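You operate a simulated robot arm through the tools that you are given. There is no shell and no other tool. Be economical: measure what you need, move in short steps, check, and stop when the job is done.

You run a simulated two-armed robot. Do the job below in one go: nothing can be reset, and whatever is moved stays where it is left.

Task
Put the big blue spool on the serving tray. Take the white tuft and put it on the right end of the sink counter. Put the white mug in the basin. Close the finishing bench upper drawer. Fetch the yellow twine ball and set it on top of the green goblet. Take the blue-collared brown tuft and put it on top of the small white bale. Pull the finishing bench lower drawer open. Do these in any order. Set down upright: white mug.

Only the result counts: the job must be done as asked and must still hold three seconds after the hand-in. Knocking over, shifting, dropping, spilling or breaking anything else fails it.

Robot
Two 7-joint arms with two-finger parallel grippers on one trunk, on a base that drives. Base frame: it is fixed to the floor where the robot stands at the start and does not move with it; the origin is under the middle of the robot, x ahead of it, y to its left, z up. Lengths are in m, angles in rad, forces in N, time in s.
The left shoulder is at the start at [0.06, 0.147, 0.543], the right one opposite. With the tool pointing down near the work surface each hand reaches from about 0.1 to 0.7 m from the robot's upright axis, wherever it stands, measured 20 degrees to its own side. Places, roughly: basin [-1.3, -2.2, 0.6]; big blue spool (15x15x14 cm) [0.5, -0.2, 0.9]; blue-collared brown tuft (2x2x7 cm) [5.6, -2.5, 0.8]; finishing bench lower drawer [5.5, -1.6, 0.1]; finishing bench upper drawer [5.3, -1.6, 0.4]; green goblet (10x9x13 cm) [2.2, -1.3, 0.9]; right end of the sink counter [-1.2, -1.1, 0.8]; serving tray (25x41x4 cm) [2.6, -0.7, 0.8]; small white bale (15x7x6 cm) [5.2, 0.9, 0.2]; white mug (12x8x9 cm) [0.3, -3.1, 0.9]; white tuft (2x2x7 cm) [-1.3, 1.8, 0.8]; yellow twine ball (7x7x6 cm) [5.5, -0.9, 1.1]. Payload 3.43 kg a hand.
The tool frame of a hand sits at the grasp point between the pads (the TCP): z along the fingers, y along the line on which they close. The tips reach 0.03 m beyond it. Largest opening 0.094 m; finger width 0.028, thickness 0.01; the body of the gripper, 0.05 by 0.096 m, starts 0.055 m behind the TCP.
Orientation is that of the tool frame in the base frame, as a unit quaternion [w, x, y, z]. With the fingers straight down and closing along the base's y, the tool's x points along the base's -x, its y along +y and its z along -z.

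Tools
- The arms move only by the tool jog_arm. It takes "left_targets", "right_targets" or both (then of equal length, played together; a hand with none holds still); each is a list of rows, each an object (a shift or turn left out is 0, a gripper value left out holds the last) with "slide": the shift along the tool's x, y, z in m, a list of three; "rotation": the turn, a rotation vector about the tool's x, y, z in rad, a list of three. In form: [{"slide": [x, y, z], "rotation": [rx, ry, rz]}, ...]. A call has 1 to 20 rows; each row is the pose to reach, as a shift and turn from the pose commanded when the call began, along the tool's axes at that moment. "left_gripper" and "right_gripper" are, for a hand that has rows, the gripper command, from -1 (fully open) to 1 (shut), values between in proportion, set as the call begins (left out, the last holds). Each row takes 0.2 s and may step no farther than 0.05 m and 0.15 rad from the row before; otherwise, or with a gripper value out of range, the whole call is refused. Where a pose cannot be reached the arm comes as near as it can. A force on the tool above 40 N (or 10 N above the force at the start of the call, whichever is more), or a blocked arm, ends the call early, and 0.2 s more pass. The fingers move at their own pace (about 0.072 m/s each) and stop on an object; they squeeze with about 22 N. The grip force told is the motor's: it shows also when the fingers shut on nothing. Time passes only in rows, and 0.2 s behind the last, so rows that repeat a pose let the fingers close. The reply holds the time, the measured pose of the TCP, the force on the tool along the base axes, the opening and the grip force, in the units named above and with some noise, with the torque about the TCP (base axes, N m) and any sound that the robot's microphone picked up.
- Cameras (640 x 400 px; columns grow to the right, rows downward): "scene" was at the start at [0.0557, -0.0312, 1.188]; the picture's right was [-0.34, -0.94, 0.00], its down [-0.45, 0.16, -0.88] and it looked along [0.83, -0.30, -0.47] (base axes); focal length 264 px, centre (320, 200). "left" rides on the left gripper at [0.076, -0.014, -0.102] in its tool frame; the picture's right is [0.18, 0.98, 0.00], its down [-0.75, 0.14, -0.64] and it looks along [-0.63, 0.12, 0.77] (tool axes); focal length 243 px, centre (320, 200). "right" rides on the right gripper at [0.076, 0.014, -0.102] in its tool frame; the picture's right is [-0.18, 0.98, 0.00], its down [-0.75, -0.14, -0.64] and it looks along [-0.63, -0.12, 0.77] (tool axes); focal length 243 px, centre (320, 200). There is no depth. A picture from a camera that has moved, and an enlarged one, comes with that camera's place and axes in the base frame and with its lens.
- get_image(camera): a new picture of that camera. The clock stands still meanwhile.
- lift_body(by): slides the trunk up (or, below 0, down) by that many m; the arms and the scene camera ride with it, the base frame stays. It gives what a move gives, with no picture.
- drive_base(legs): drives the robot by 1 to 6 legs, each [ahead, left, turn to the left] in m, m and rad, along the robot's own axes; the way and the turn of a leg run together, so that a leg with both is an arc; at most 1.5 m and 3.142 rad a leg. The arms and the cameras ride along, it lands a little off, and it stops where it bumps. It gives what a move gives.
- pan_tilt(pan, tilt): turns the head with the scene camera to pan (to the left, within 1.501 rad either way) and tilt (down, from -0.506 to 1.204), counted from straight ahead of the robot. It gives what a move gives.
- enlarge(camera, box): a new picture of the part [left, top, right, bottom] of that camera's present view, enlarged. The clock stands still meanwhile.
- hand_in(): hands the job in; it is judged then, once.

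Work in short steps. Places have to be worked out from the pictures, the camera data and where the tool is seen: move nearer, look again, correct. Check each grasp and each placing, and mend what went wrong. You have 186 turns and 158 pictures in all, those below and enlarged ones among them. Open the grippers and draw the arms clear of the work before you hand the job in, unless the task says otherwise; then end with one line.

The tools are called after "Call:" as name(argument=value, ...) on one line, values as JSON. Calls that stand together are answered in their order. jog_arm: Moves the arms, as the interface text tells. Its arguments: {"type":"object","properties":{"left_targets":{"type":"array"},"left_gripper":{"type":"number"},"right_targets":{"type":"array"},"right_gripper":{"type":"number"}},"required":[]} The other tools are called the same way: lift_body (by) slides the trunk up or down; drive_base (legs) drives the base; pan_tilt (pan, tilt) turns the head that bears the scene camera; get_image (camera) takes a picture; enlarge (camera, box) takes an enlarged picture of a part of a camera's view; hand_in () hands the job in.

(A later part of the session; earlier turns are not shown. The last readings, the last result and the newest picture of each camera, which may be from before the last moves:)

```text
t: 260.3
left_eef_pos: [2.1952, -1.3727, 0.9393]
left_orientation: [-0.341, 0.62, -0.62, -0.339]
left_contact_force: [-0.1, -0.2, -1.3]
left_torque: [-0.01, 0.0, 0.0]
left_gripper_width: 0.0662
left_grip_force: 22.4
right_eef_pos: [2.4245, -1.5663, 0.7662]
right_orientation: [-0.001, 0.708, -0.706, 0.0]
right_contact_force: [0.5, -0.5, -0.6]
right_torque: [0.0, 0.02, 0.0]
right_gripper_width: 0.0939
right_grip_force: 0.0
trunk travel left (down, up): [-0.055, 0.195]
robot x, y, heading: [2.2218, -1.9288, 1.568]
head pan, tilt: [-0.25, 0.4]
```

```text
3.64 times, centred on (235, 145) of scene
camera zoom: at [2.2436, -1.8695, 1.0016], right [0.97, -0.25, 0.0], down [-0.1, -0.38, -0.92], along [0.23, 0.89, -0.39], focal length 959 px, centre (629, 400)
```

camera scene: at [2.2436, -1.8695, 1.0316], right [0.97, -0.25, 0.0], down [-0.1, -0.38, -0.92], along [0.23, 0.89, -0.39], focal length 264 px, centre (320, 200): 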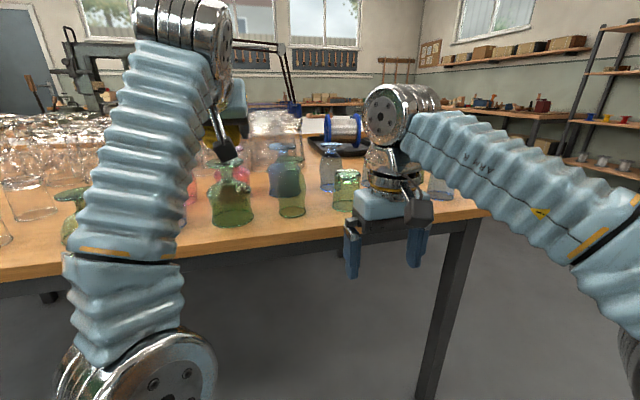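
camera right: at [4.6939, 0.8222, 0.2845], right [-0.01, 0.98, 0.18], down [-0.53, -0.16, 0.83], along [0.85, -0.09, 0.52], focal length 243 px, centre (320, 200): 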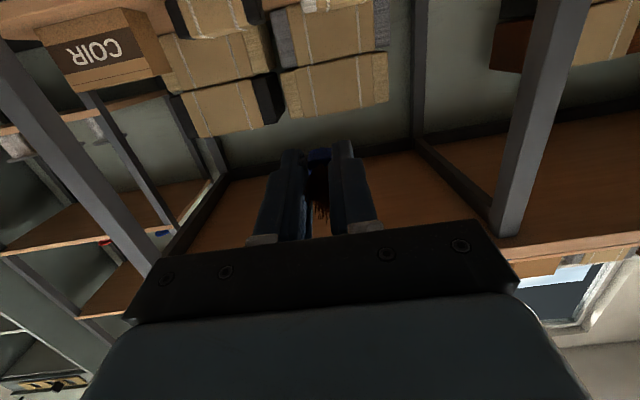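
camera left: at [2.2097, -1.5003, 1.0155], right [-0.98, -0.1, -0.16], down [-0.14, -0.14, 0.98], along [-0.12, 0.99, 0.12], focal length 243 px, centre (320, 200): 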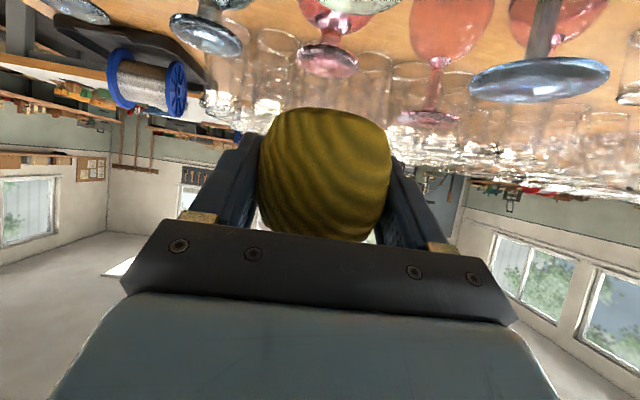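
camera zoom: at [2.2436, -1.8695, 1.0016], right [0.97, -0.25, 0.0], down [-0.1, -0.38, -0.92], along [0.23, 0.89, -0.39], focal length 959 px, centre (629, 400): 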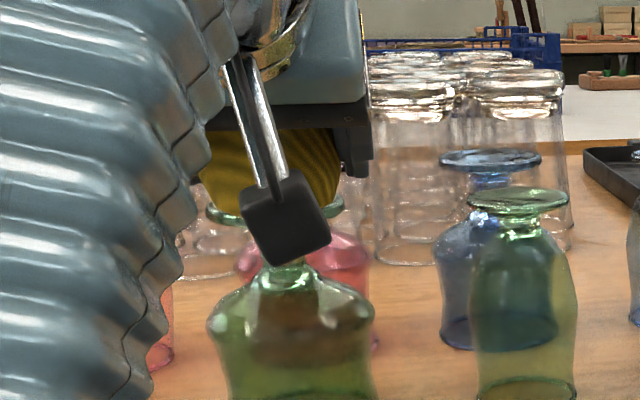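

Nearly touching; I continue in 2 mm steps until force shows.

Call:
lift_body(by=-0.002)

Call:
lift_body(by=-0.002)

Call:
lift_body(by=-0.002)

```text
t: 260.8
left_eef_pos: [2.1962, -1.3722, 0.9385]
left_orientation: [0.343, -0.619, 0.619, 0.34]
left_contact_force: [0.7, 2.9, 11.2]
left_torque: [0.29, -0.03, 0.0]
left_gripper_width: 0.066
left_grip_force: 22.5
right_eef_pos: [2.4253, -1.5668, 0.764]
right_orientation: [-0.001, 0.708, -0.706, -0.001]
right_contact_force: [-0.8, 0.8, -0.3]
right_torque: [0.0, 0.0, 0.02]
right_gripper_width: 0.0941
right_grip_force: 0.0
trunk travel left (down, up): [-0.053, 0.197]
robot x, y, heading: [2.2222, -1.9284, 1.566]
head pan, tilt: [-0.25, 0.4]
```

```text
t: 261.4
left_eef_pos: [2.1942, -1.3731, 0.9377]
left_orientation: [0.344, -0.619, 0.619, 0.34]
left_contact_force: [1.9, 3.6, 27.6]
left_torque: [0.13, -0.03, 0.03]
left_gripper_width: 0.0662
left_grip_force: 22.3
right_eef_pos: [2.4243, -1.5665, 0.7629]
right_orientation: [0.0, 0.708, -0.706, -0.002]
right_contact_force: [0.1, 0.4, 0.2]
right_torque: [-0.03, 0.04, 0.03]
right_gripper_width: 0.0939
right_grip_force: 0.0
trunk travel left (down, up): [-0.051, 0.199]
robot x, y, heading: [2.2215, -1.9305, 1.563]
head pan, tilt: [-0.25, 0.4]
```

```text
t: 261.9
left_eef_pos: [2.1946, -1.3744, 0.9357]
left_orientation: [0.344, -0.619, 0.619, 0.341]
left_contact_force: [2.9, 0.4, 37.0]
left_torque: [-0.09, 0.05, 0.05]
left_gripper_width: 0.0664
left_grip_force: 22.6
right_eef_pos: [2.4248, -1.5669, 0.762]
right_orientation: [-0.001, 0.708, -0.706, -0.003]
right_contact_force: [-1.0, -0.3, 0.3]
right_torque: [0.02, 0.03, 0.03]
right_gripper_width: 0.094
right_grip_force: 0.1
trunk travel left (down, up): [-0.049, 0.201]
robot x, y, heading: [2.2212, -1.931, 1.566]
head pan, tilt: [-0.25, 0.4]
```

Contact now (37 N). I back up 4 mm to relieve it.

Call:
lift_body(by=0.004)

```text
t: 262.4
left_eef_pos: [2.1957, -1.373, 0.9363]
left_orientation: [0.34, -0.62, 0.621, 0.339]
left_contact_force: [-0.6, -4.4, 8.9]
left_torque: [-0.21, 0.07, 0.0]
left_gripper_width: 0.0664
left_grip_force: 21.9
right_eef_pos: [2.4251, -1.5653, 0.7651]
right_orientation: [-0.001, 0.708, -0.706, -0.001]
right_contact_force: [-1.2, -0.9, -0.5]
right_torque: [0.01, 0.0, -0.02]
right_gripper_width: 0.0942
right_grip_force: 0.1
trunk travel left (down, up): [-0.053, 0.197]
robot x, y, heading: [2.2226, -1.9304, 1.568]
head pan, tilt: [-0.25, 0.4]
```

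Call:
lift_body(by=0.0015)

Call:
jog_arm(left_targets=[{"slide": [0, 0, 0]}, {"slide": [0, 0, 0]}], left_gripper=-0.55)

Call:
jog_arm(left_targets=[{"slide": [0, 0, 0]}, {"slide": [0, 0, 0]}, {"slide": [0, 0, 0]}], left_gripper=-1)

Call:
get_image(camera="left")

```text
t: 262.9
left_eef_pos: [2.1962, -1.3721, 0.9375]
left_orientation: [0.34, -0.62, 0.621, 0.339]
left_contact_force: [0.3, -0.5, -0.2]
left_torque: [0.0, -0.01, 0.0]
left_gripper_width: 0.0663
left_grip_force: 22.1
right_eef_pos: [2.4241, -1.5662, 0.7664]
right_orientation: [0.0, 0.708, -0.706, -0.001]
right_contact_force: [-0.5, -0.1, -0.2]
right_torque: [0.02, -0.01, 0.03]
right_gripper_width: 0.0944
right_grip_force: 0.0
trunk travel left (down, up): [-0.055, 0.196]
robot x, y, heading: [2.2213, -1.9285, 1.564]
head pan, tilt: [-0.25, 0.4]
```

```text
t: 263.5
left_eef_pos: [2.1965, -1.3721, 0.9384]
left_orientation: [0.341, -0.62, 0.62, 0.339]
left_contact_force: [0.3, -0.9, 0.1]
left_torque: [0.0, -0.01, -0.01]
left_gripper_width: 0.073
left_grip_force: 0.0
right_eef_pos: [2.4231, -1.5657, 0.7664]
right_orientation: [0.0, 0.708, -0.706, 0.001]
right_contact_force: [0.0, 0.1, -0.3]
right_torque: [-0.02, -0.01, 0.02]
right_gripper_width: 0.0941
right_grip_force: 0.1
trunk travel left (down, up): [-0.055, 0.196]
robot x, y, heading: [2.2213, -1.9306, 1.566]
head pan, tilt: [-0.25, 0.4]
```

```text
t: 264.3
left_eef_pos: [2.196, -1.3711, 0.939]
left_orientation: [0.341, -0.62, 0.62, 0.34]
left_contact_force: [0.7, -0.3, 0.3]
left_torque: [-0.01, -0.03, 0.0]
left_gripper_width: 0.094
left_grip_force: 0.0
right_eef_pos: [2.4247, -1.5657, 0.7646]
right_orientation: [-0.001, 0.708, -0.706, -0.001]
right_contact_force: [0.0, 0.5, 0.2]
right_torque: [-0.02, -0.02, 0.0]
right_gripper_width: 0.094
right_grip_force: 0.0
trunk travel left (down, up): [-0.055, 0.196]
robot x, y, heading: [2.2184, -1.9281, 1.566]
head pan, tilt: [-0.25, 0.4]
```

```text
56 pictures are left
camera left: at [2.2097, -1.5004, 0.93], right [-0.98, -0.1, -0.16], down [-0.14, -0.14, 0.98], along [-0.12, 0.99, 0.12], focal length 243 px, centre (320, 200)
```

left: 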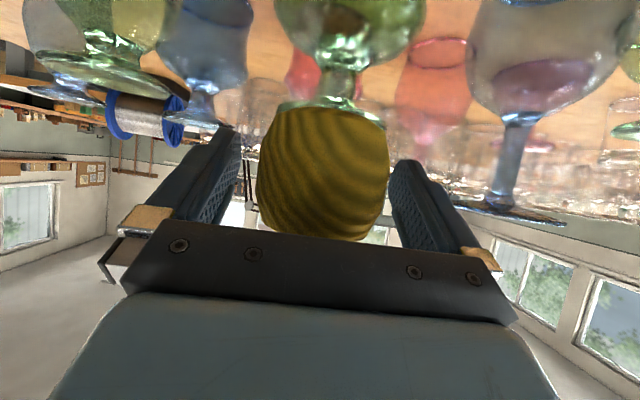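

The ball rests on the goblet's foot. I back straight out and verify.

Call:
drive_base(legs=[[-0.12, 0, 0]])

Call:
drive_base(legs=[[-0.15, 0, 0]])

Call:
pan_tilt(pan=0.0, tilt=0.3)

Call:
get_image(camera="scene")

```text
t: 265.6
left_eef_pos: [2.1952, -1.4942, 0.9391]
left_orientation: [0.342, -0.619, 0.62, 0.34]
left_contact_force: [-0.4, 0.4, -0.4]
left_torque: [-0.01, 0.0, -0.03]
left_gripper_width: 0.094
left_grip_force: 0.1
right_eef_pos: [2.423, -1.6864, 0.766]
right_orientation: [0.0, 0.708, -0.706, -0.001]
right_contact_force: [0.5, -0.3, 0.4]
right_torque: [0.01, -0.03, 0.02]
right_gripper_width: 0.094
right_grip_force: 0.0
trunk travel left (down, up): [-0.055, 0.196]
robot x, y, heading: [2.2198, -2.0477, 1.568]
head pan, tilt: [-0.25, 0.4]
```

```text
t: 266.9
left_eef_pos: [2.1951, -1.644, 0.9382]
left_orientation: [-0.341, 0.62, -0.62, -0.34]
left_contact_force: [0.6, 0.0, 0.4]
left_torque: [0.0, 0.04, -0.01]
left_gripper_width: 0.0939
left_grip_force: 0.2
right_eef_pos: [2.4225, -1.8369, 0.7659]
right_orientation: [-0.001, 0.708, -0.706, 0.0]
right_contact_force: [0.0, 0.8, 0.0]
right_torque: [-0.02, -0.01, 0.02]
right_gripper_width: 0.0942
right_grip_force: 0.0
trunk travel left (down, up): [-0.055, 0.196]
robot x, y, heading: [2.2168, -2.1994, 1.565]
head pan, tilt: [-0.25, 0.4]
```

```text
t: 267.7
left_eef_pos: [2.1943, -1.6436, 0.939]
left_orientation: [-0.341, 0.62, -0.62, -0.34]
left_contact_force: [0.2, 0.4, 0.0]
left_torque: [0.0, 0.0, 0.01]
left_gripper_width: 0.0939
left_grip_force: 0.0
right_eef_pos: [2.4227, -1.8374, 0.7657]
right_orientation: [0.0, 0.709, -0.705, 0.0]
right_contact_force: [-0.8, 0.5, 0.0]
right_torque: [-0.02, -0.01, 0.0]
right_gripper_width: 0.0943
right_grip_force: 0.0
trunk travel left (down, up): [-0.055, 0.196]
robot x, y, heading: [2.2204, -2.1964, 1.57]
head pan, tilt: [0.0, 0.3]
```

```text
55 pictures are left
camera scene: at [2.2195, -2.1368, 1.0103], right [1.0, -0.01, 0.0], down [0.0, -0.3, -0.96], along [0.01, 0.96, -0.3], focal length 264 px, centre (320, 200)
```

scene: 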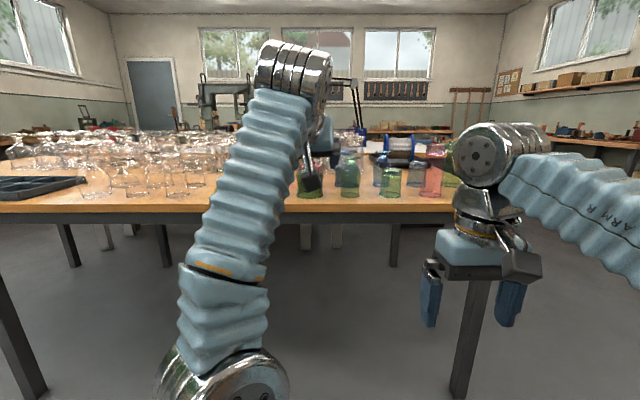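

I raise the trunk, strafe west, and look back at the goblet on the way.

Call:
lift_body(by=0.195)

Call:
drive_base(legs=[[0.1, 0.7, 0], [0, 0.95, 0]])

Call:
pan_tilt(pan=-1.1, tilt=0.25)

Call:
get_image(camera="scene")

```text
t: 269.8
left_eef_pos: [2.1948, -1.6419, 1.1342]
left_orientation: [0.341, -0.62, 0.62, 0.339]
left_contact_force: [-0.4, -0.1, 0.0]
left_torque: [0.0, 0.02, 0.0]
left_gripper_width: 0.0939
left_grip_force: 0.0
right_eef_pos: [2.4227, -1.8369, 0.9608]
right_orientation: [0.0, 0.708, -0.706, -0.001]
right_contact_force: [-0.3, 1.1, 0.2]
right_torque: [0.01, 0.05, 0.0]
right_gripper_width: 0.0939
right_grip_force: 0.1
trunk travel left (down, up): [-0.25, 0.001]
robot x, y, heading: [2.216, -2.1977, 1.566]
head pan, tilt: [0.0, 0.3]
```

```text
t: 278.3
left_eef_pos: [0.5374, -1.5328, 1.134]
left_orientation: [0.342, -0.619, 0.621, 0.338]
left_contact_force: [0.2, -0.1, 0.3]
left_torque: [-0.01, -0.02, -0.02]
left_gripper_width: 0.0939
left_grip_force: 0.0
right_eef_pos: [0.7642, -1.727, 0.9608]
right_orientation: [-0.001, 0.707, -0.707, 0.0]
right_contact_force: [-0.6, -0.1, -0.9]
right_torque: [-0.01, -0.01, 0.01]
right_gripper_width: 0.0943
right_grip_force: 0.1
trunk travel left (down, up): [-0.25, 0.001]
robot x, y, heading: [0.5599, -2.0872, 1.566]
head pan, tilt: [0.0, 0.3]
```

```text
t: 279.6
left_eef_pos: [0.5371, -1.5317, 1.1336]
left_orientation: [0.342, -0.619, 0.621, 0.338]
left_contact_force: [-0.2, 0.3, 0.2]
left_torque: [0.01, 0.05, 0.02]
left_gripper_width: 0.0941
left_grip_force: 0.1
right_eef_pos: [0.7646, -1.7261, 0.9603]
right_orientation: [0.001, -0.706, 0.708, 0.001]
right_contact_force: [-1.0, -0.4, 0.8]
right_torque: [-0.01, -0.02, -0.02]
right_gripper_width: 0.0938
right_grip_force: 0.1
trunk travel left (down, up): [-0.25, 0.001]
robot x, y, heading: [0.5584, -2.0877, 1.561]
head pan, tilt: [-1.1, 0.25]
```

```text
54 pictures are left
camera scene: at [0.6425, -2.0772, 1.2101], right [0.45, -0.89, 0.0], down [-0.22, -0.11, -0.97], along [0.87, 0.43, -0.25], focal length 264 px, centre (320, 200)
```

scene: 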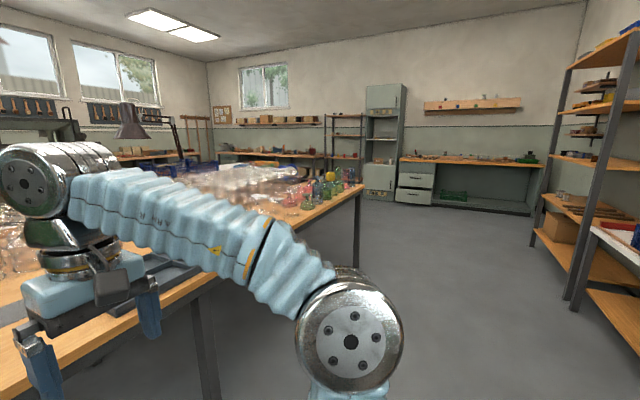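

The ball stands on the goblet and the drawers are right. I fold the left hand to tool-down and turn to face south.

Call:
jog_arm(left_targets=[{"slide": [0.028, 0, -0.014], "rotation": [0, 0.13, 0]}, {"slide": [0.057, 0, -0.029], "rotation": [0, 0.26, 0]}, {"slide": [0.085, 0, -0.043], "rotation": [0, 0.39, 0]}, {"slide": [0.114, 0, -0.058], "rotation": [0, 0.52, 0]}, {"slide": [0.142, 0, -0.072], "rotation": [0, 0.65, 0]}, {"slide": [0.17, 0, -0.087], "rotation": [0, 0.78, 0]}, {"slide": [0.2, 0, -0.1], "rotation": [0, 0.9, 0]}, {"slide": [0.228, 0, -0.116], "rotation": [0, 1.0, 0]}, {"slide": [0.228, 0, -0.116], "rotation": [0, 1.0, 0]}])

Call:
drive_base(legs=[[-0.05, 0.1, 1.57], [0, 0, 1.57]])

Call:
pan_tilt(pan=0.0, tilt=0.5)

Call:
get_image(camera="scene")

```text
t: 281.6
left_eef_pos: [0.5361, -1.7333, 1.0131]
left_orientation: [0.028, -0.704, 0.709, 0.024]
left_contact_force: [-0.3, 1.1, 0.1]
left_torque: [-0.01, -0.01, 0.01]
left_gripper_width: 0.0939
left_grip_force: 0.0
left hand out of reach, approached as far as the arm can: row 2, 3, 8, 9
right_eef_pos: [0.7637, -1.7282, 0.9594]
right_orientation: [0.001, -0.707, 0.708, 0.001]
right_contact_force: [0.3, 0.4, -0.8]
right_torque: [-0.01, -0.02, 0.04]
right_gripper_width: 0.094
right_grip_force: 0.1
trunk travel left (down, up): [-0.25, 0.001]
robot x, y, heading: [0.5578, -2.0855, 1.559]
head pan, tilt: [-1.1, 0.25]
```

```text
t: 289.7
left_eef_pos: [0.5519, -2.5379, 1.0126]
left_orientation: [0.024, 0.708, 0.705, -0.028]
left_contact_force: [0.4, 0.3, 0.3]
left_torque: [-0.03, -0.01, 0.0]
left_gripper_width: 0.094
left_grip_force: 0.0
right_eef_pos: [0.3223, -2.5465, 0.9598]
right_orientation: [0.001, 0.707, 0.707, 0.0]
right_contact_force: [-0.1, 1.0, 0.3]
right_torque: [0.0, -0.02, 0.0]
right_gripper_width: 0.0941
right_grip_force: 0.1
trunk travel left (down, up): [-0.25, 0.001]
robot x, y, heading: [0.5271, -2.1829, -1.583]
head pan, tilt: [-1.1, 0.25]
```

```text
t: 291.0
left_eef_pos: [0.5503, -2.5378, 1.0132]
left_orientation: [0.024, 0.708, 0.705, -0.027]
left_contact_force: [0.5, 0.8, -0.2]
left_torque: [0.0, 0.03, -0.02]
left_gripper_width: 0.0938
left_grip_force: 0.1
right_eef_pos: [0.3215, -2.5477, 0.9603]
right_orientation: [0.0, 0.707, 0.707, 0.0]
right_contact_force: [0.4, 0.2, -0.4]
right_torque: [-0.03, 0.02, -0.03]
right_gripper_width: 0.0939
right_grip_force: 0.1
trunk travel left (down, up): [-0.25, 0.001]
robot x, y, heading: [0.5249, -2.1836, -1.579]
head pan, tilt: [0.0, 0.499]
```

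```text
53 pictures are left
camera scene: at [0.5259, -2.2453, 1.187], right [-1.0, 0.01, 0.0], down [0.0, 0.48, -0.88], along [-0.01, -0.88, -0.48], focal length 264 px, centre (320, 200)
```

scene: 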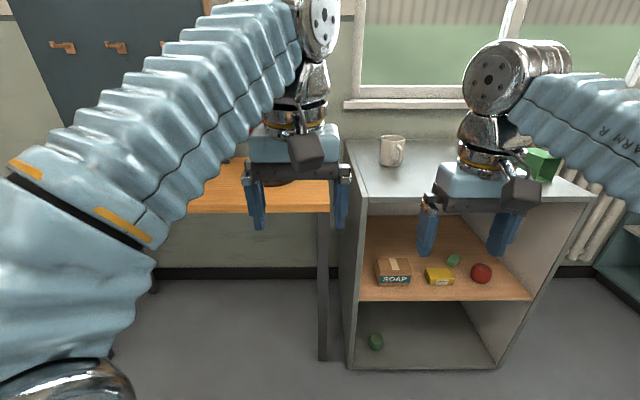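

The white mug stands near (0.27,−3.1) with its handle toward the west. I enlarge it and take the right hand's view.

Call:
enlarge(camera="scene", box=[340, 110, 440, 190])

Call:
get_image(camera="right")

```text
5.00 times, centred on (390, 150) of scene
camera zoom: at [0.5259, -2.2453, 1.187], right [-1.0, 0.01, 0.0], down [0.0, 0.48, -0.88], along [-0.01, -0.88, -0.48], focal length 1318 px, centre (-30, 450)
```

zoom: 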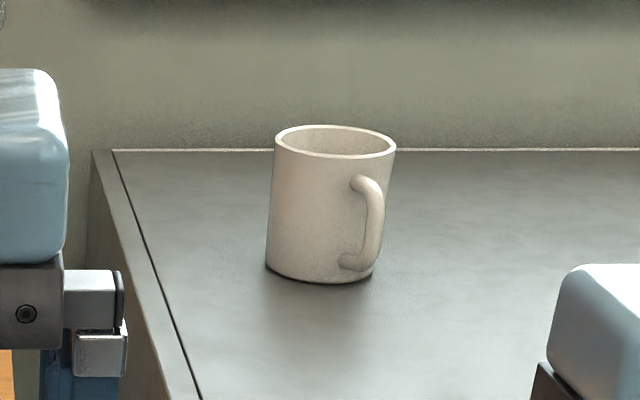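

```text
51 pictures are left
camera right: at [0.3355, -2.4703, 1.0628], right [0.98, -0.18, 0.0], down [-0.14, -0.75, 0.64], along [-0.12, -0.63, -0.77], focal length 243 px, centre (320, 200)
```

right: 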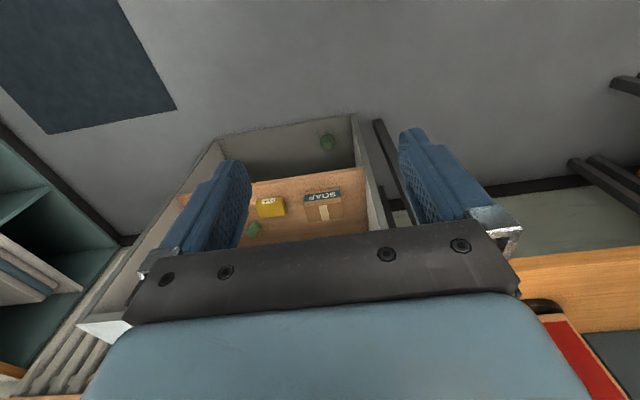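

The mug is at (0.278,−3.10), rim z≈0.951, handle toward the robot, so closing along x is free. I tilt the right hand forward ~34° at z≈0.93.

Call:
jog_arm(right_targets=[{"slide": [-0.03, 0, 0.01], "rotation": [0, -0.12, 0]}, {"slide": [-0.06, 0, 0.015], "rotation": [0, -0.24, 0]}, {"slide": [-0.09, 0, 0.02], "rotation": [0, -0.36, 0]}, {"slide": [-0.12, 0, 0.025], "rotation": [0, -0.48, 0]}, {"slide": [-0.15, 0, 0.03], "rotation": [0, -0.6, 0]}, {"slide": [-0.15, 0, 0.03], "rotation": [0, -0.6, 0]}], right_gripper=-1)

Call:
drive_base(legs=[[0.22, 0, 0]])

Call:
get_image(camera="right")

```text
t: 292.4
left_eef_pos: [0.551, -2.5385, 1.0126]
left_orientation: [0.025, 0.708, 0.705, -0.027]
left_contact_force: [0.0, -0.6, 0.7]
left_torque: [-0.01, 0.0, -0.02]
left_gripper_width: 0.094
left_grip_force: 0.1
right_eef_pos: [0.3222, -2.6956, 0.931]
right_orientation: [0.21, 0.675, 0.675, -0.209]
right_contact_force: [0.8, -0.4, -0.1]
right_torque: [0.02, 0.01, 0.0]
right_gripper_width: 0.094
right_grip_force: 0.1
trunk travel left (down, up): [-0.25, 0.001]
robot x, y, heading: [0.5297, -2.1805, -1.579]
head pan, tilt: [0.0, 0.499]
```

```text
t: 294.1
left_eef_pos: [0.5487, -2.763, 1.0127]
left_orientation: [0.026, 0.709, 0.704, -0.027]
left_contact_force: [-0.1, -0.3, -0.3]
left_torque: [-0.03, -0.04, 0.01]
left_gripper_width: 0.0939
left_grip_force: 0.0
right_eef_pos: [0.3205, -2.9197, 0.9314]
right_orientation: [0.21, 0.676, 0.675, -0.209]
right_contact_force: [0.4, 1.0, 0.5]
right_torque: [0.0, -0.01, 0.0]
right_gripper_width: 0.0942
right_grip_force: 0.0
trunk travel left (down, up): [-0.25, 0.001]
robot x, y, heading: [0.5262, -2.4094, -1.579]
head pan, tilt: [0.0, 0.499]
```

```text
50 pictures are left
camera right: at [0.3341, -2.7981, 0.9723], right [0.98, -0.15, 0.1], down [-0.14, -0.26, 0.96], along [-0.12, -0.95, -0.28], focal length 243 px, centre (320, 200)
```

right: 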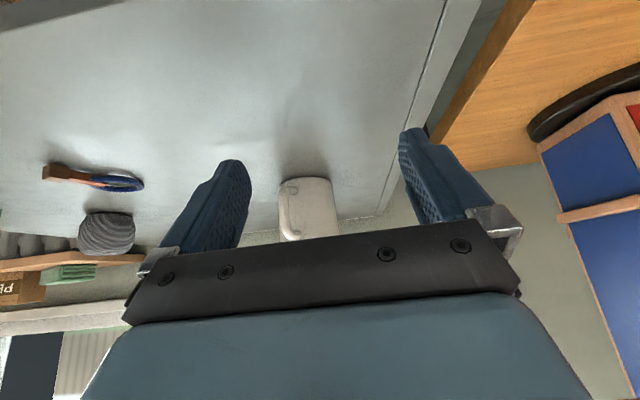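

Mug confirmed at x≈0.278, y≈−3.105. I shift 4.2 cm west and go 0.1 m ahead, then check centering.

Call:
drive_base(legs=[[0.0, -0.041, 0], [0.08, 0, 0]])

Call:
get_image(camera="right")

```text
t: 295.7
left_eef_pos: [0.5062, -2.8425, 1.0127]
left_orientation: [0.025, 0.709, 0.705, -0.027]
left_contact_force: [-1.1, 0.6, -0.7]
left_torque: [0.0, -0.05, 0.0]
left_gripper_width: 0.0937
left_grip_force: 0.0
right_eef_pos: [0.2775, -2.9997, 0.9324]
right_orientation: [0.209, 0.676, 0.675, -0.209]
right_contact_force: [0.0, 0.1, 0.0]
right_torque: [-0.01, -0.01, -0.03]
right_gripper_width: 0.094
right_grip_force: 0.2
trunk travel left (down, up): [-0.25, 0.001]
robot x, y, heading: [0.4795, -2.488, -1.586]
head pan, tilt: [0.0, 0.499]
```

```text
49 pictures are left
camera right: at [0.292, -2.8779, 0.9723], right [0.98, -0.15, 0.1], down [-0.14, -0.26, 0.96], along [-0.12, -0.95, -0.28], focal length 243 px, centre (320, 200)
```

right: 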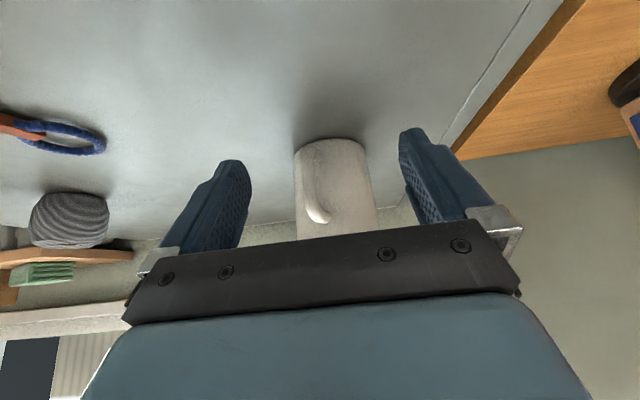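

Centred (mug at x≈0.279, y≈−3.112). I extend the arm horizontally the last 0.107 m rather than driving closer to the cabinet.

Call:
jog_arm(right_targets=[{"slide": [-0.029, 0.001, 0.02]}, {"slide": [-0.058, 0.002, 0.04]}, {"slide": [-0.088, 0.002, 0.06]}, {"slide": [-0.088, 0.002, 0.06]}])

Call:
get_image(camera="right")

```text
t: 296.7
left_eef_pos: [0.5063, -2.843, 1.0122]
left_orientation: [0.025, 0.708, 0.705, -0.027]
left_contact_force: [-0.2, 0.1, 0.4]
left_torque: [0.0, -0.04, 0.0]
left_gripper_width: 0.0939
left_grip_force: 0.0
right_eef_pos: [0.2795, -3.105, 0.9308]
right_orientation: [0.21, 0.676, 0.675, -0.209]
right_contact_force: [-0.5, -0.9, -0.6]
right_torque: [0.0, -0.01, 0.03]
right_gripper_width: 0.0938
right_grip_force: 0.1
trunk travel left (down, up): [-0.25, 0.001]
robot x, y, heading: [0.4804, -2.4861, -1.582]
head pan, tilt: [0.0, 0.499]
```

```text
48 pictures are left
camera right: at [0.2942, -2.9853, 0.9721], right [0.98, -0.15, 0.1], down [-0.14, -0.26, 0.96], along [-0.12, -0.95, -0.28], focal length 243 px, centre (320, 200)
```

right: 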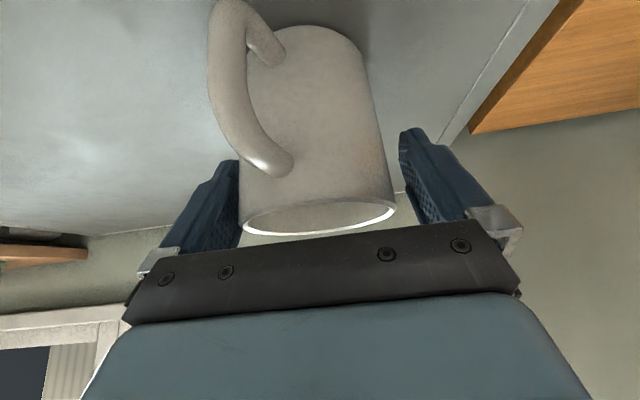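

The mug is between the fingers. I close.

Call:
jog_arm(right_targets=[{"slide": [0, 0, 0]}, {"slide": [0, 0, 0]}, {"slide": [0, 0, 0]}], right_gripper=1)

Call:
jog_arm(right_targets=[{"slide": [-0.01, 0, -0.0165]}, {"slide": [-0.02, 0, -0.033]}, {"slide": [-0.02, 0, -0.033]}])

Call:
get_image(camera="right")

```text
t: 297.5
left_eef_pos: [0.5062, -2.8428, 1.0126]
left_orientation: [0.025, 0.708, 0.705, -0.027]
left_contact_force: [-1.2, 0.4, -0.7]
left_torque: [0.02, 0.0, 0.01]
left_gripper_width: 0.0941
left_grip_force: 0.1
right_eef_pos: [0.28, -3.1056, 0.9305]
right_orientation: [0.21, 0.676, 0.675, -0.209]
right_contact_force: [-0.3, 0.2, 1.8]
right_torque: [-0.02, -0.12, -0.01]
right_gripper_width: 0.0814
right_grip_force: 21.9
trunk travel left (down, up): [-0.25, 0.001]
robot x, y, heading: [0.4821, -2.49, -1.578]
head pan, tilt: [0.0, 0.499]
```

```text
t: 298.3
left_eef_pos: [0.5061, -2.8434, 1.0121]
left_orientation: [0.026, 0.708, 0.705, -0.027]
left_contact_force: [0.0, -0.1, 0.5]
left_torque: [-0.01, -0.01, 0.0]
left_gripper_width: 0.0939
left_grip_force: 0.1
right_eef_pos: [0.2796, -3.1023, 0.9685]
right_orientation: [0.209, 0.676, 0.675, -0.209]
right_contact_force: [-0.7, -0.2, -3.5]
right_torque: [0.01, 0.03, 0.03]
right_gripper_width: 0.0814
right_grip_force: 22.2
trunk travel left (down, up): [-0.25, 0.001]
robot x, y, heading: [0.4815, -2.4895, -1.584]
head pan, tilt: [0.0, 0.499]
```

```text
47 pictures are left
camera right: at [0.2941, -2.9822, 1.0105], right [0.98, -0.15, 0.1], down [-0.14, -0.26, 0.96], along [-0.12, -0.95, -0.28], focal length 243 px, centre (320, 200)
```

right: 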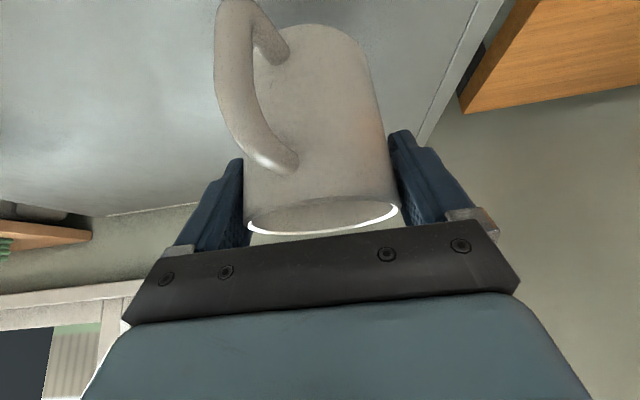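

Mug lifted (3.5 N). I back off and turn right to face the sink.

Call:
drive_base(legs=[[-0.3, 0, 0], [0, 0, -1.56]])

Call:
pan_tilt(pan=0.0, tilt=0.4)

Call:
get_image(camera="scene")

```text
t: 304.1
left_eef_pos: [0.1301, -2.2188, 1.0121]
left_orientation: [-0.002, 0.999, 0.01, -0.037]
left_contact_force: [0.5, 0.2, 1.1]
left_torque: [0.03, 0.01, -0.03]
left_gripper_width: 0.094
left_grip_force: 0.1
right_eef_pos: [-0.1346, -1.9981, 0.9686]
right_orientation: [0.004, 0.955, 0.011, -0.296]
right_contact_force: [-0.1, -0.6, -3.0]
right_torque: [0.0, 0.0, -0.01]
right_gripper_width: 0.0813
right_grip_force: 22.0
trunk travel left (down, up): [-0.25, 0.001]
robot x, y, heading: [0.4858, -2.186, -3.129]
head pan, tilt: [0.0, 0.499]
```

```text
t: 304.8
left_eef_pos: [0.1314, -2.2186, 1.013]
left_orientation: [-0.002, 0.999, 0.01, -0.037]
left_contact_force: [0.1, 0.3, 0.3]
left_torque: [-0.02, -0.01, 0.0]
left_gripper_width: 0.0941
left_grip_force: 0.0
right_eef_pos: [-0.1354, -1.9995, 0.9708]
right_orientation: [0.004, 0.955, 0.011, -0.296]
right_contact_force: [0.6, 0.7, -3.7]
right_torque: [-0.01, 0.0, 0.0]
right_gripper_width: 0.0815
right_grip_force: 22.3
trunk travel left (down, up): [-0.25, 0.001]
robot x, y, heading: [0.4858, -2.1853, -3.126]
head pan, tilt: [0.0, 0.4]
```

```text
46 pictures are left
camera scene: at [0.4223, -2.1877, 1.1961], right [-0.02, 1.0, 0.0], down [0.39, 0.01, -0.92], along [-0.92, -0.01, -0.39], focal length 264 px, centre (320, 200)
```

scene: 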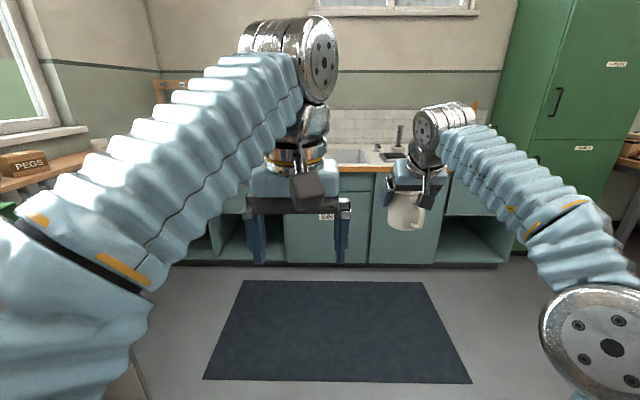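

The basin is ahead. I drive 0.8 m forward and 0.2 m left and look into it.

Call:
drive_base(legs=[[0.75, 0.2, 0]])

Call:
pan_tilt(pan=-0.1, tilt=0.5)

Call:
get_image(camera="scene")

```text
t: 308.9
left_eef_pos: [-0.6186, -2.4405, 1.0119]
left_orientation: [-0.001, 0.999, 0.017, -0.037]
left_contact_force: [-0.2, -0.2, -0.3]
left_torque: [-0.02, 0.03, -0.01]
left_gripper_width: 0.0941
left_grip_force: 0.0
right_eef_pos: [-0.8877, -2.2259, 0.9679]
right_orientation: [0.006, 0.955, 0.019, -0.296]
right_contact_force: [-0.1, 0.3, -2.4]
right_torque: [0.0, 0.02, 0.01]
right_gripper_width: 0.0813
right_grip_force: 21.8
trunk travel left (down, up): [-0.25, 0.001]
robot x, y, heading: [-0.2633, -2.4033, -3.112]
head pan, tilt: [0.0, 0.4]
```

```text
t: 309.6
left_eef_pos: [-0.6189, -2.4406, 1.0137]
left_orientation: [0.0, 0.999, 0.018, -0.037]
left_contact_force: [-0.5, -0.3, -0.5]
left_torque: [-0.01, -0.01, -0.02]
left_gripper_width: 0.0937
left_grip_force: 0.0
right_eef_pos: [-0.888, -2.2247, 0.9695]
right_orientation: [0.006, 0.955, 0.019, -0.295]
right_contact_force: [0.4, -0.2, -3.1]
right_torque: [0.01, 0.05, -0.01]
right_gripper_width: 0.0816
right_grip_force: 22.0
trunk travel left (down, up): [-0.25, 0.001]
robot x, y, heading: [-0.2635, -2.4021, -3.106]
head pan, tilt: [-0.099, 0.499]
```

```text
45 pictures are left
camera scene: at [-0.326, -2.3957, 1.187], right [0.07, 1.0, 0.0], down [0.48, -0.03, -0.88], along [-0.88, 0.06, -0.48], focal length 264 px, centre (320, 200)
```

scene: 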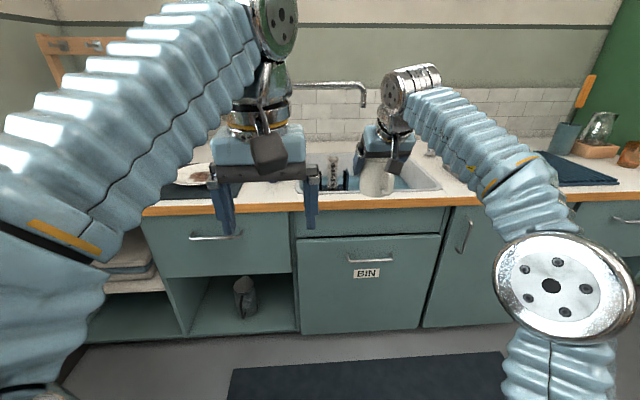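

Call:
enlarge(camera="scene", box=[270, 80, 460, 220])

```text
2.86 times, centred on (365, 150) of scene
camera zoom: at [-0.326, -2.3957, 1.187], right [0.07, 1.0, 0.0], down [0.48, -0.03, -0.88], along [-0.88, 0.06, -0.48], focal length 753 px, centre (191, 343)
```

zoom: 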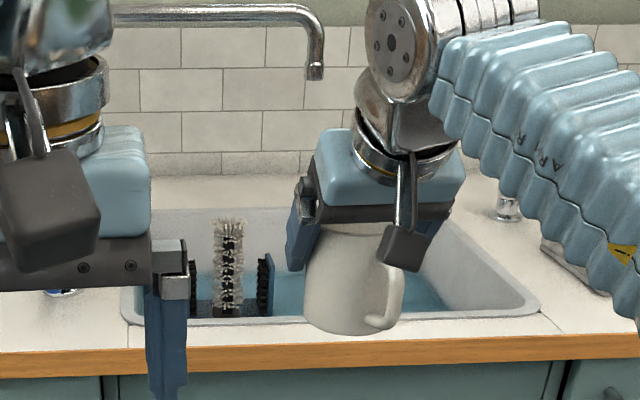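

The basin spans x −1.07…−1.39, y −2.41…−1.95; a brush stand occupies its left part, so the right part is free. I strafe right 0.2 m and drive 0.3 m ahead.

Call:
drive_base(legs=[[0, -0.2, 0], [0.28, 0, 0]])

Call:
pan_tilt(pan=0.05, tilt=0.75)

Call:
get_image(camera="scene")

Call:
get_image(camera="right")

```text
t: 312.8
left_eef_pos: [-0.9073, -2.2486, 1.013]
left_orientation: [-0.002, 0.999, 0.019, -0.037]
left_contact_force: [-0.2, -0.2, 0.2]
left_torque: [0.01, 0.01, 0.01]
left_gripper_width: 0.094
left_grip_force: 0.0
right_eef_pos: [-1.1781, -2.0346, 0.9698]
right_orientation: [0.005, 0.955, 0.02, -0.295]
right_contact_force: [-0.7, -0.3, -2.4]
right_torque: [0.0, 0.03, -0.01]
right_gripper_width: 0.0809
right_grip_force: 22.1
trunk travel left (down, up): [-0.25, 0.001]
robot x, y, heading: [-0.5509, -2.2092, -3.108]
head pan, tilt: [-0.099, 0.499]
```

```text
t: 313.6
left_eef_pos: [-0.9091, -2.2486, 1.0127]
left_orientation: [-0.001, 0.999, 0.018, -0.037]
left_contact_force: [-0.2, -0.4, 0.4]
left_torque: [0.0, 0.02, 0.04]
left_gripper_width: 0.0939
left_grip_force: 0.0
right_eef_pos: [-1.1773, -2.0326, 0.9683]
right_orientation: [0.007, 0.955, 0.021, -0.296]
right_contact_force: [-1.0, -0.2, -3.2]
right_torque: [0.01, 0.02, 0.0]
right_gripper_width: 0.0811
right_grip_force: 22.2
trunk travel left (down, up): [-0.25, 0.001]
robot x, y, heading: [-0.5524, -2.2061, -3.108]
head pan, tilt: [0.051, 0.75]
```

```text
43 pictures are left
camera scene: at [-0.6075, -2.2162, 1.165], right [-0.08, 1.0, 0.0], down [0.68, 0.06, -0.73], along [-0.73, -0.06, -0.68], focal length 264 px, centre (320, 200)
```

scene: 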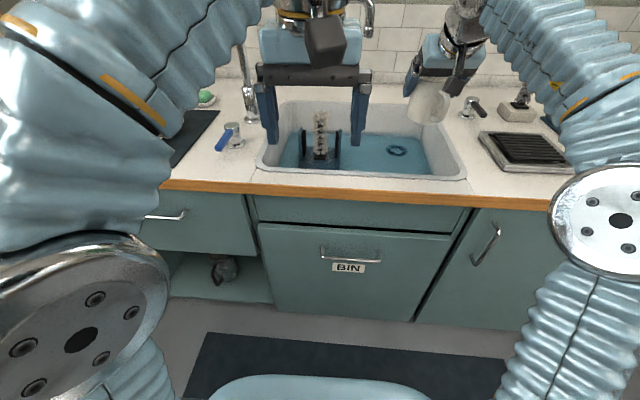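

```text
42 pictures are left
camera right: at [-1.0569, -2.0432, 1.0104], right [-0.11, -0.99, 0.1], down [-0.26, 0.13, 0.96], along [-0.96, 0.08, -0.28], focal length 243 px, centre (320, 200)
```

right: 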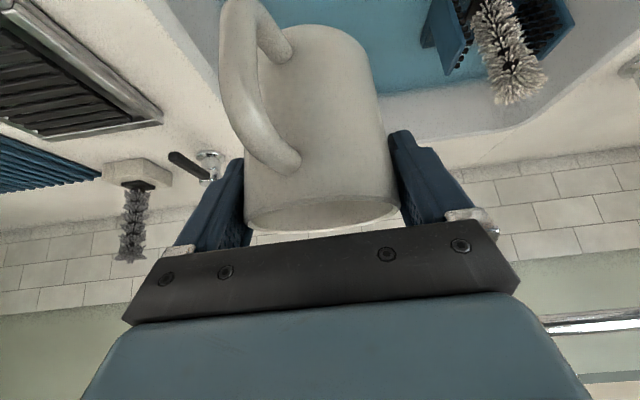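

Call:
enlarge(camera="scene", box=[240, 50, 500, 210])

```text
2.46 times, centred on (370, 130) of scene
camera zoom: at [-0.6075, -2.2162, 1.165], right [-0.08, 1.0, 0.0], down [0.68, 0.06, -0.73], along [-0.73, -0.06, -0.68], focal length 649 px, centre (197, 372)
```

zoom: 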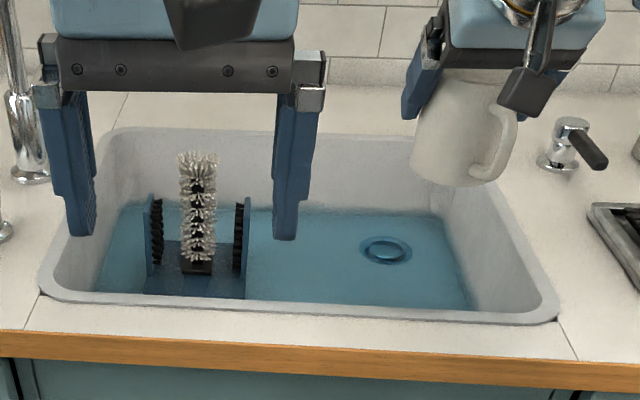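

The drain and brush stand are clear; I choose (−1.215,−2.12) for the mug. I shift the base, then lower by the arm 0.1 m.

Call:
drive_base(legs=[[0.034, 0.086, 0]])

Call:
jog_arm(right_targets=[{"slide": [0.019, 0, 0.0275]}, {"slide": [0.038, 0, 0.055]}, {"slide": [0.0565, 0, 0.0825]}, {"slide": [0.0565, 0, 0.0825]}])

Call:
enlarge(camera="scene", box=[240, 50, 500, 210])

```text
t: 314.7
left_eef_pos: [-0.939, -2.3349, 1.0124]
left_orientation: [-0.001, 0.999, 0.018, -0.037]
left_contact_force: [0.2, 0.6, -0.7]
left_torque: [0.0, 0.01, 0.02]
left_gripper_width: 0.0942
left_grip_force: 0.1
right_eef_pos: [-1.2093, -2.1203, 0.9701]
right_orientation: [0.006, 0.955, 0.02, -0.295]
right_contact_force: [-0.1, 0.1, -2.3]
right_torque: [0.0, 0.0, -0.02]
right_gripper_width: 0.0812
right_grip_force: 22.1
trunk travel left (down, up): [-0.25, 0.001]
robot x, y, heading: [-0.5832, -2.2993, -3.11]
head pan, tilt: [0.051, 0.75]
```

```text
t: 315.7
left_eef_pos: [-0.9402, -2.3367, 1.0126]
left_orientation: [-0.001, 0.999, 0.019, -0.036]
left_contact_force: [0.2, -1.1, -0.5]
left_torque: [0.01, 0.04, 0.04]
left_gripper_width: 0.094
left_grip_force: 0.0
right_eef_pos: [-1.209, -2.1219, 0.8679]
right_orientation: [0.006, 0.955, 0.02, -0.295]
right_contact_force: [-0.5, 0.6, -2.9]
right_torque: [-0.02, 0.02, -0.02]
right_gripper_width: 0.0813
right_grip_force: 22.6
trunk travel left (down, up): [-0.25, 0.001]
robot x, y, heading: [-0.5868, -2.301, -3.105]
head pan, tilt: [0.051, 0.75]
```

```text
2.46 times, centred on (370, 130) of scene
camera zoom: at [-0.6389, -2.3042, 1.165], right [-0.08, 1.0, 0.0], down [0.68, 0.06, -0.73], along [-0.73, -0.06, -0.68], focal length 649 px, centre (197, 372)
```

zoom: 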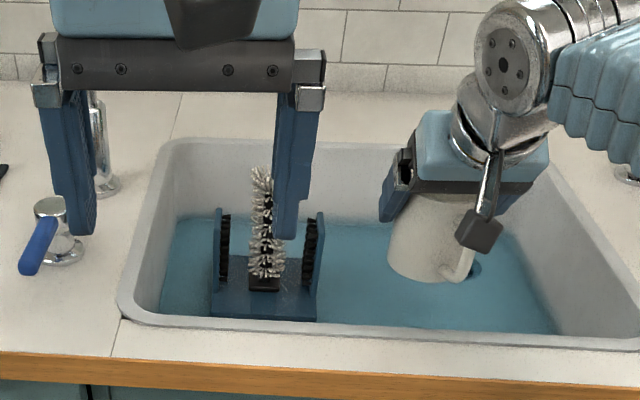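

The basin floor triangulates to z≈0.685. To keep the wrist camera off the front rim, I move 6 cm further in, then lower 0.095 m.

Call:
drive_base(legs=[[0.06, 0, 0]])

Call:
jog_arm(right_targets=[{"slide": [0.017, 0, 0.025]}, {"slide": [0.034, 0, 0.05]}, {"slide": [0.051, 0, 0.074]}, {"slide": [0.054, 0, 0.079]}, {"slide": [0.054, 0, 0.079]}])

Call:
enlarge(camera="scene", box=[260, 60, 500, 210])

```text
t: 316.7
left_eef_pos: [-0.9993, -2.3377, 1.0131]
left_orientation: [-0.001, 0.999, 0.019, -0.038]
left_contact_force: [0.6, 0.4, -0.2]
left_torque: [-0.01, 0.01, 0.02]
left_gripper_width: 0.094
left_grip_force: 0.2
right_eef_pos: [-1.2691, -2.1241, 0.8695]
right_orientation: [0.005, 0.955, 0.019, -0.296]
right_contact_force: [0.6, 0.0, -2.9]
right_torque: [-0.02, 0.03, -0.02]
right_gripper_width: 0.0813
right_grip_force: 22.4
trunk travel left (down, up): [-0.25, 0.001]
robot x, y, heading: [-0.6448, -2.3005, -3.11]
head pan, tilt: [0.051, 0.75]
```

```text
t: 317.9
left_eef_pos: [-1.0008, -2.3381, 1.0123]
left_orientation: [-0.002, 0.999, 0.019, -0.036]
left_contact_force: [0.0, 0.0, -0.3]
left_torque: [0.01, 0.02, 0.02]
left_gripper_width: 0.0939
left_grip_force: 0.1
right_eef_pos: [-1.2682, -2.1236, 0.7724]
right_orientation: [0.006, 0.955, 0.019, -0.295]
right_contact_force: [0.2, 1.0, -3.1]
right_torque: [0.02, 0.01, 0.02]
right_gripper_width: 0.0811
right_grip_force: 22.5
trunk travel left (down, up): [-0.25, 0.001]
robot x, y, heading: [-0.6463, -2.2973, -3.106]
head pan, tilt: [0.051, 0.75]
```

```text
2.67 times, centred on (380, 135) of scene
camera zoom: at [-0.6997, -2.3062, 1.165], right [-0.08, 1.0, 0.0], down [0.68, 0.06, -0.73], along [-0.73, -0.06, -0.68], focal length 703 px, centre (160, 373)
```

zoom: 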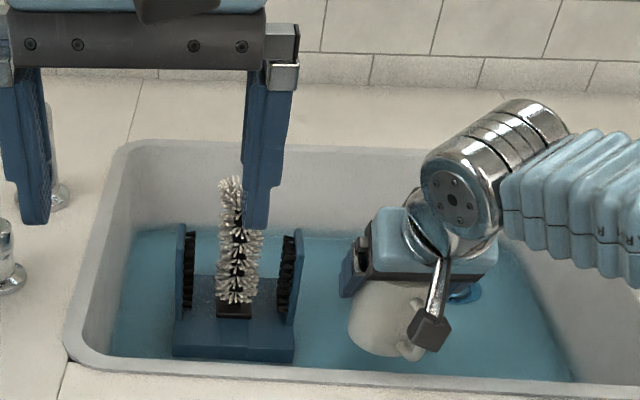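

Good clearance all round. I lower further in small steps to contact.

Call:
jog_arm(right_targets=[{"slide": [0.0045, 0, 0.0065]}, {"slide": [0.0085, 0, 0.0125]}, {"slide": [0.0085, 0, 0.0125]}])

Call:
jog_arm(right_targets=[{"slide": [0.0017, 0, 0.0025]}, {"slide": [0.0034, 0, 0.005]}, {"slide": [0.0034, 0, 0.005]}])

```text
t: 318.7
left_eef_pos: [-1.0005, -2.338, 1.0135]
left_orientation: [-0.001, 0.999, 0.018, -0.036]
left_contact_force: [-0.8, 0.1, 1.5]
left_torque: [0.01, 0.0, -0.01]
left_gripper_width: 0.0941
left_grip_force: 0.0
right_eef_pos: [-1.2704, -2.1233, 0.7586]
right_orientation: [0.006, 0.955, 0.02, -0.296]
right_contact_force: [0.5, -0.4, -2.3]
right_torque: [0.03, -0.01, -0.01]
right_gripper_width: 0.0812
right_grip_force: 21.9
trunk travel left (down, up): [-0.25, 0.001]
robot x, y, heading: [-0.6469, -2.3011, -3.112]
head pan, tilt: [0.051, 0.75]
```

```text
t: 319.5
left_eef_pos: [-1.0017, -2.3387, 1.0121]
left_orientation: [-0.001, 0.999, 0.019, -0.036]
left_contact_force: [-0.2, -1.0, -0.8]
left_torque: [0.0, 0.04, 0.02]
left_gripper_width: 0.094
left_grip_force: 0.1
right_eef_pos: [-1.2703, -2.1235, 0.7526]
right_orientation: [0.006, 0.955, 0.019, -0.296]
right_contact_force: [0.3, 0.5, -3.6]
right_torque: [-0.01, 0.03, 0.02]
right_gripper_width: 0.0812
right_grip_force: 22.3
trunk travel left (down, up): [-0.25, 0.001]
robot x, y, heading: [-0.6466, -2.2991, -3.106]
head pan, tilt: [0.051, 0.75]
```

Call:
jog_arm(right_targets=[{"slide": [0.0017, 0, 0.0025]}, {"slide": [0.0034, 0, 0.005]}, {"slide": [0.005, 0, 0.0075]}, {"slide": [0.005, 0, 0.0075]}])

Call:
jog_arm(right_targets=[{"slide": [0.0017, 0, 0.0025]}, {"slide": [0.0034, 0, 0.005]}, {"slide": [0.0034, 0, 0.005]}])

```text
t: 320.1
left_eef_pos: [-1.0011, -2.3385, 1.0136]
left_orientation: [-0.002, 0.999, 0.017, -0.038]
left_contact_force: [-0.5, 0.2, -0.4]
left_torque: [0.02, -0.03, 0.0]
left_gripper_width: 0.0939
left_grip_force: 0.1
right_eef_pos: [-1.2713, -2.1244, 0.752]
right_orientation: [0.006, 0.953, 0.019, -0.302]
right_contact_force: [1.4, 1.8, 16.1]
right_torque: [-0.13, -2.69, 0.26]
right_gripper_width: 0.0809
right_grip_force: 22.0
trunk travel left (down, up): [-0.25, 0.001]
robot x, y, heading: [-0.6481, -2.2961, -3.113]
head pan, tilt: [0.051, 0.75]
stopped in row 3 (right hand): the force on the tool passed its limit at 46 N (the readings are from after the stop); the commanded pose is now the measured one
```

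```text
t: 320.6
left_eef_pos: [-1.0002, -2.3389, 1.0125]
left_orientation: [-0.002, 0.999, 0.019, -0.038]
left_contact_force: [-0.4, 0.1, 0.0]
left_torque: [0.01, -0.02, -0.02]
left_gripper_width: 0.0939
left_grip_force: 0.0
right_eef_pos: [-1.2707, -2.1227, 0.7523]
right_orientation: [0.006, 0.952, 0.018, -0.304]
right_contact_force: [1.6, 1.8, 14.8]
right_torque: [-0.07, -2.63, 0.22]
right_gripper_width: 0.081
right_grip_force: 21.8
trunk travel left (down, up): [-0.25, 0.001]
robot x, y, heading: [-0.6478, -2.2969, -3.115]
head pan, tilt: [0.051, 0.75]
stopped in row 2 (right hand): the force on the tool passed its limit at 45 N (the readings are from after the stop); the commanded pose is now the measured one
```

The torque says something ~0.17 m behind the TCP touches the rim, not the mug's base. I raise 1 cm and look closely.

Call:
jog_arm(right_targets=[{"slide": [-0.0057, 0, -0.0083]}, {"slide": [-0.0057, 0, -0.0083]}])

Call:
enlarge(camera="scene", box=[360, 110, 460, 220])

```text
t: 321.2
left_eef_pos: [-1.0002, -2.3381, 1.0124]
left_orientation: [-0.001, 0.999, 0.018, -0.037]
left_contact_force: [-0.3, -0.4, -0.6]
left_torque: [0.0, 0.01, 0.0]
left_gripper_width: 0.0941
left_grip_force: 0.0
right_eef_pos: [-1.2716, -2.1227, 0.7597]
right_orientation: [0.005, 0.953, 0.018, -0.303]
right_contact_force: [-0.5, -0.2, -2.8]
right_torque: [-0.02, -0.02, -0.01]
right_gripper_width: 0.0809
right_grip_force: 21.6
trunk travel left (down, up): [-0.25, 0.001]
robot x, y, heading: [-0.6453, -2.3008, -3.111]
head pan, tilt: [0.051, 0.75]
```

```text
3.64 times, centred on (410, 165) of scene
camera zoom: at [-0.6997, -2.3062, 1.1649], right [-0.08, 1.0, 0.0], down [0.68, 0.06, -0.73], along [-0.73, -0.06, -0.68], focal length 959 px, centre (-7, 327)
```

zoom: 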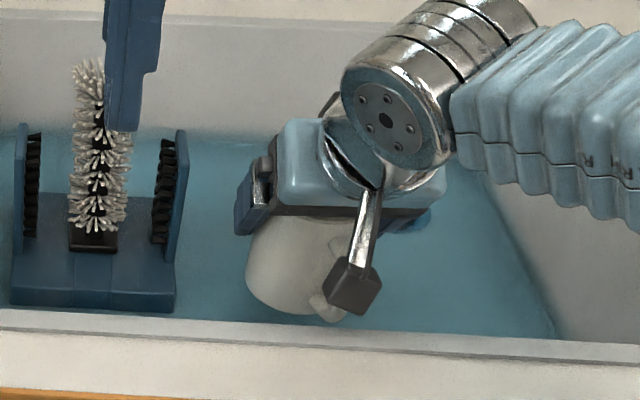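

I move 4 cm further in and try lowering again.

Call:
drive_base(legs=[[0.04, 0, 0]])

Call:
jog_arm(right_targets=[{"slide": [0.0028, 0, 0.004]}, {"slide": [0.0057, 0, 0.0083]}, {"slide": [0.0057, 0, 0.0083]}])

Call:
jog_arm(right_targets=[{"slide": [0.0012, 0, 0.0017]}, {"slide": [0.0023, 0, 0.0033]}, {"slide": [0.0023, 0, 0.0033]}])

```text
t: 322.1
left_eef_pos: [-1.0404, -2.3406, 1.0131]
left_orientation: [-0.001, 0.999, 0.018, -0.036]
left_contact_force: [0.6, 0.5, 0.0]
left_torque: [-0.06, 0.03, 0.01]
left_gripper_width: 0.0939
left_grip_force: 0.0
right_eef_pos: [-1.3112, -2.1236, 0.7608]
right_orientation: [0.005, 0.953, 0.018, -0.304]
right_contact_force: [-0.3, 0.1, -2.6]
right_torque: [-0.02, 0.06, -0.01]
right_gripper_width: 0.0808
right_grip_force: 22.0
trunk travel left (down, up): [-0.25, 0.001]
robot x, y, heading: [-0.6846, -2.3021, -3.104]
head pan, tilt: [0.051, 0.75]
```

```text
t: 322.9
left_eef_pos: [-1.0422, -2.339, 1.0136]
left_orientation: [-0.001, 0.999, 0.018, -0.037]
left_contact_force: [-0.1, -0.1, 0.3]
left_torque: [-0.01, -0.02, 0.0]
left_gripper_width: 0.0937
left_grip_force: 0.0
right_eef_pos: [-1.312, -2.1246, 0.7502]
right_orientation: [0.005, 0.953, 0.018, -0.303]
right_contact_force: [-0.1, -0.8, -2.9]
right_torque: [-0.03, 0.01, 0.01]
right_gripper_width: 0.081
right_grip_force: 22.4
trunk travel left (down, up): [-0.25, 0.001]
robot x, y, heading: [-0.6875, -2.2998, -3.108]
head pan, tilt: [0.051, 0.75]
```

```text
t: 323.7
left_eef_pos: [-1.0409, -2.3393, 1.0115]
left_orientation: [-0.001, 0.999, 0.018, -0.037]
left_contact_force: [0.6, 0.2, 0.1]
left_torque: [-0.01, 0.01, 0.02]
left_gripper_width: 0.0942
left_grip_force: 0.1
right_eef_pos: [-1.311, -2.1242, 0.7467]
right_orientation: [0.006, 0.952, 0.019, -0.304]
right_contact_force: [-0.8, 0.2, -2.4]
right_torque: [0.01, 0.02, -0.02]
right_gripper_width: 0.0812
right_grip_force: 22.3
trunk travel left (down, up): [-0.25, 0.001]
robot x, y, heading: [-0.6861, -2.305, -3.112]
head pan, tilt: [0.051, 0.75]
```

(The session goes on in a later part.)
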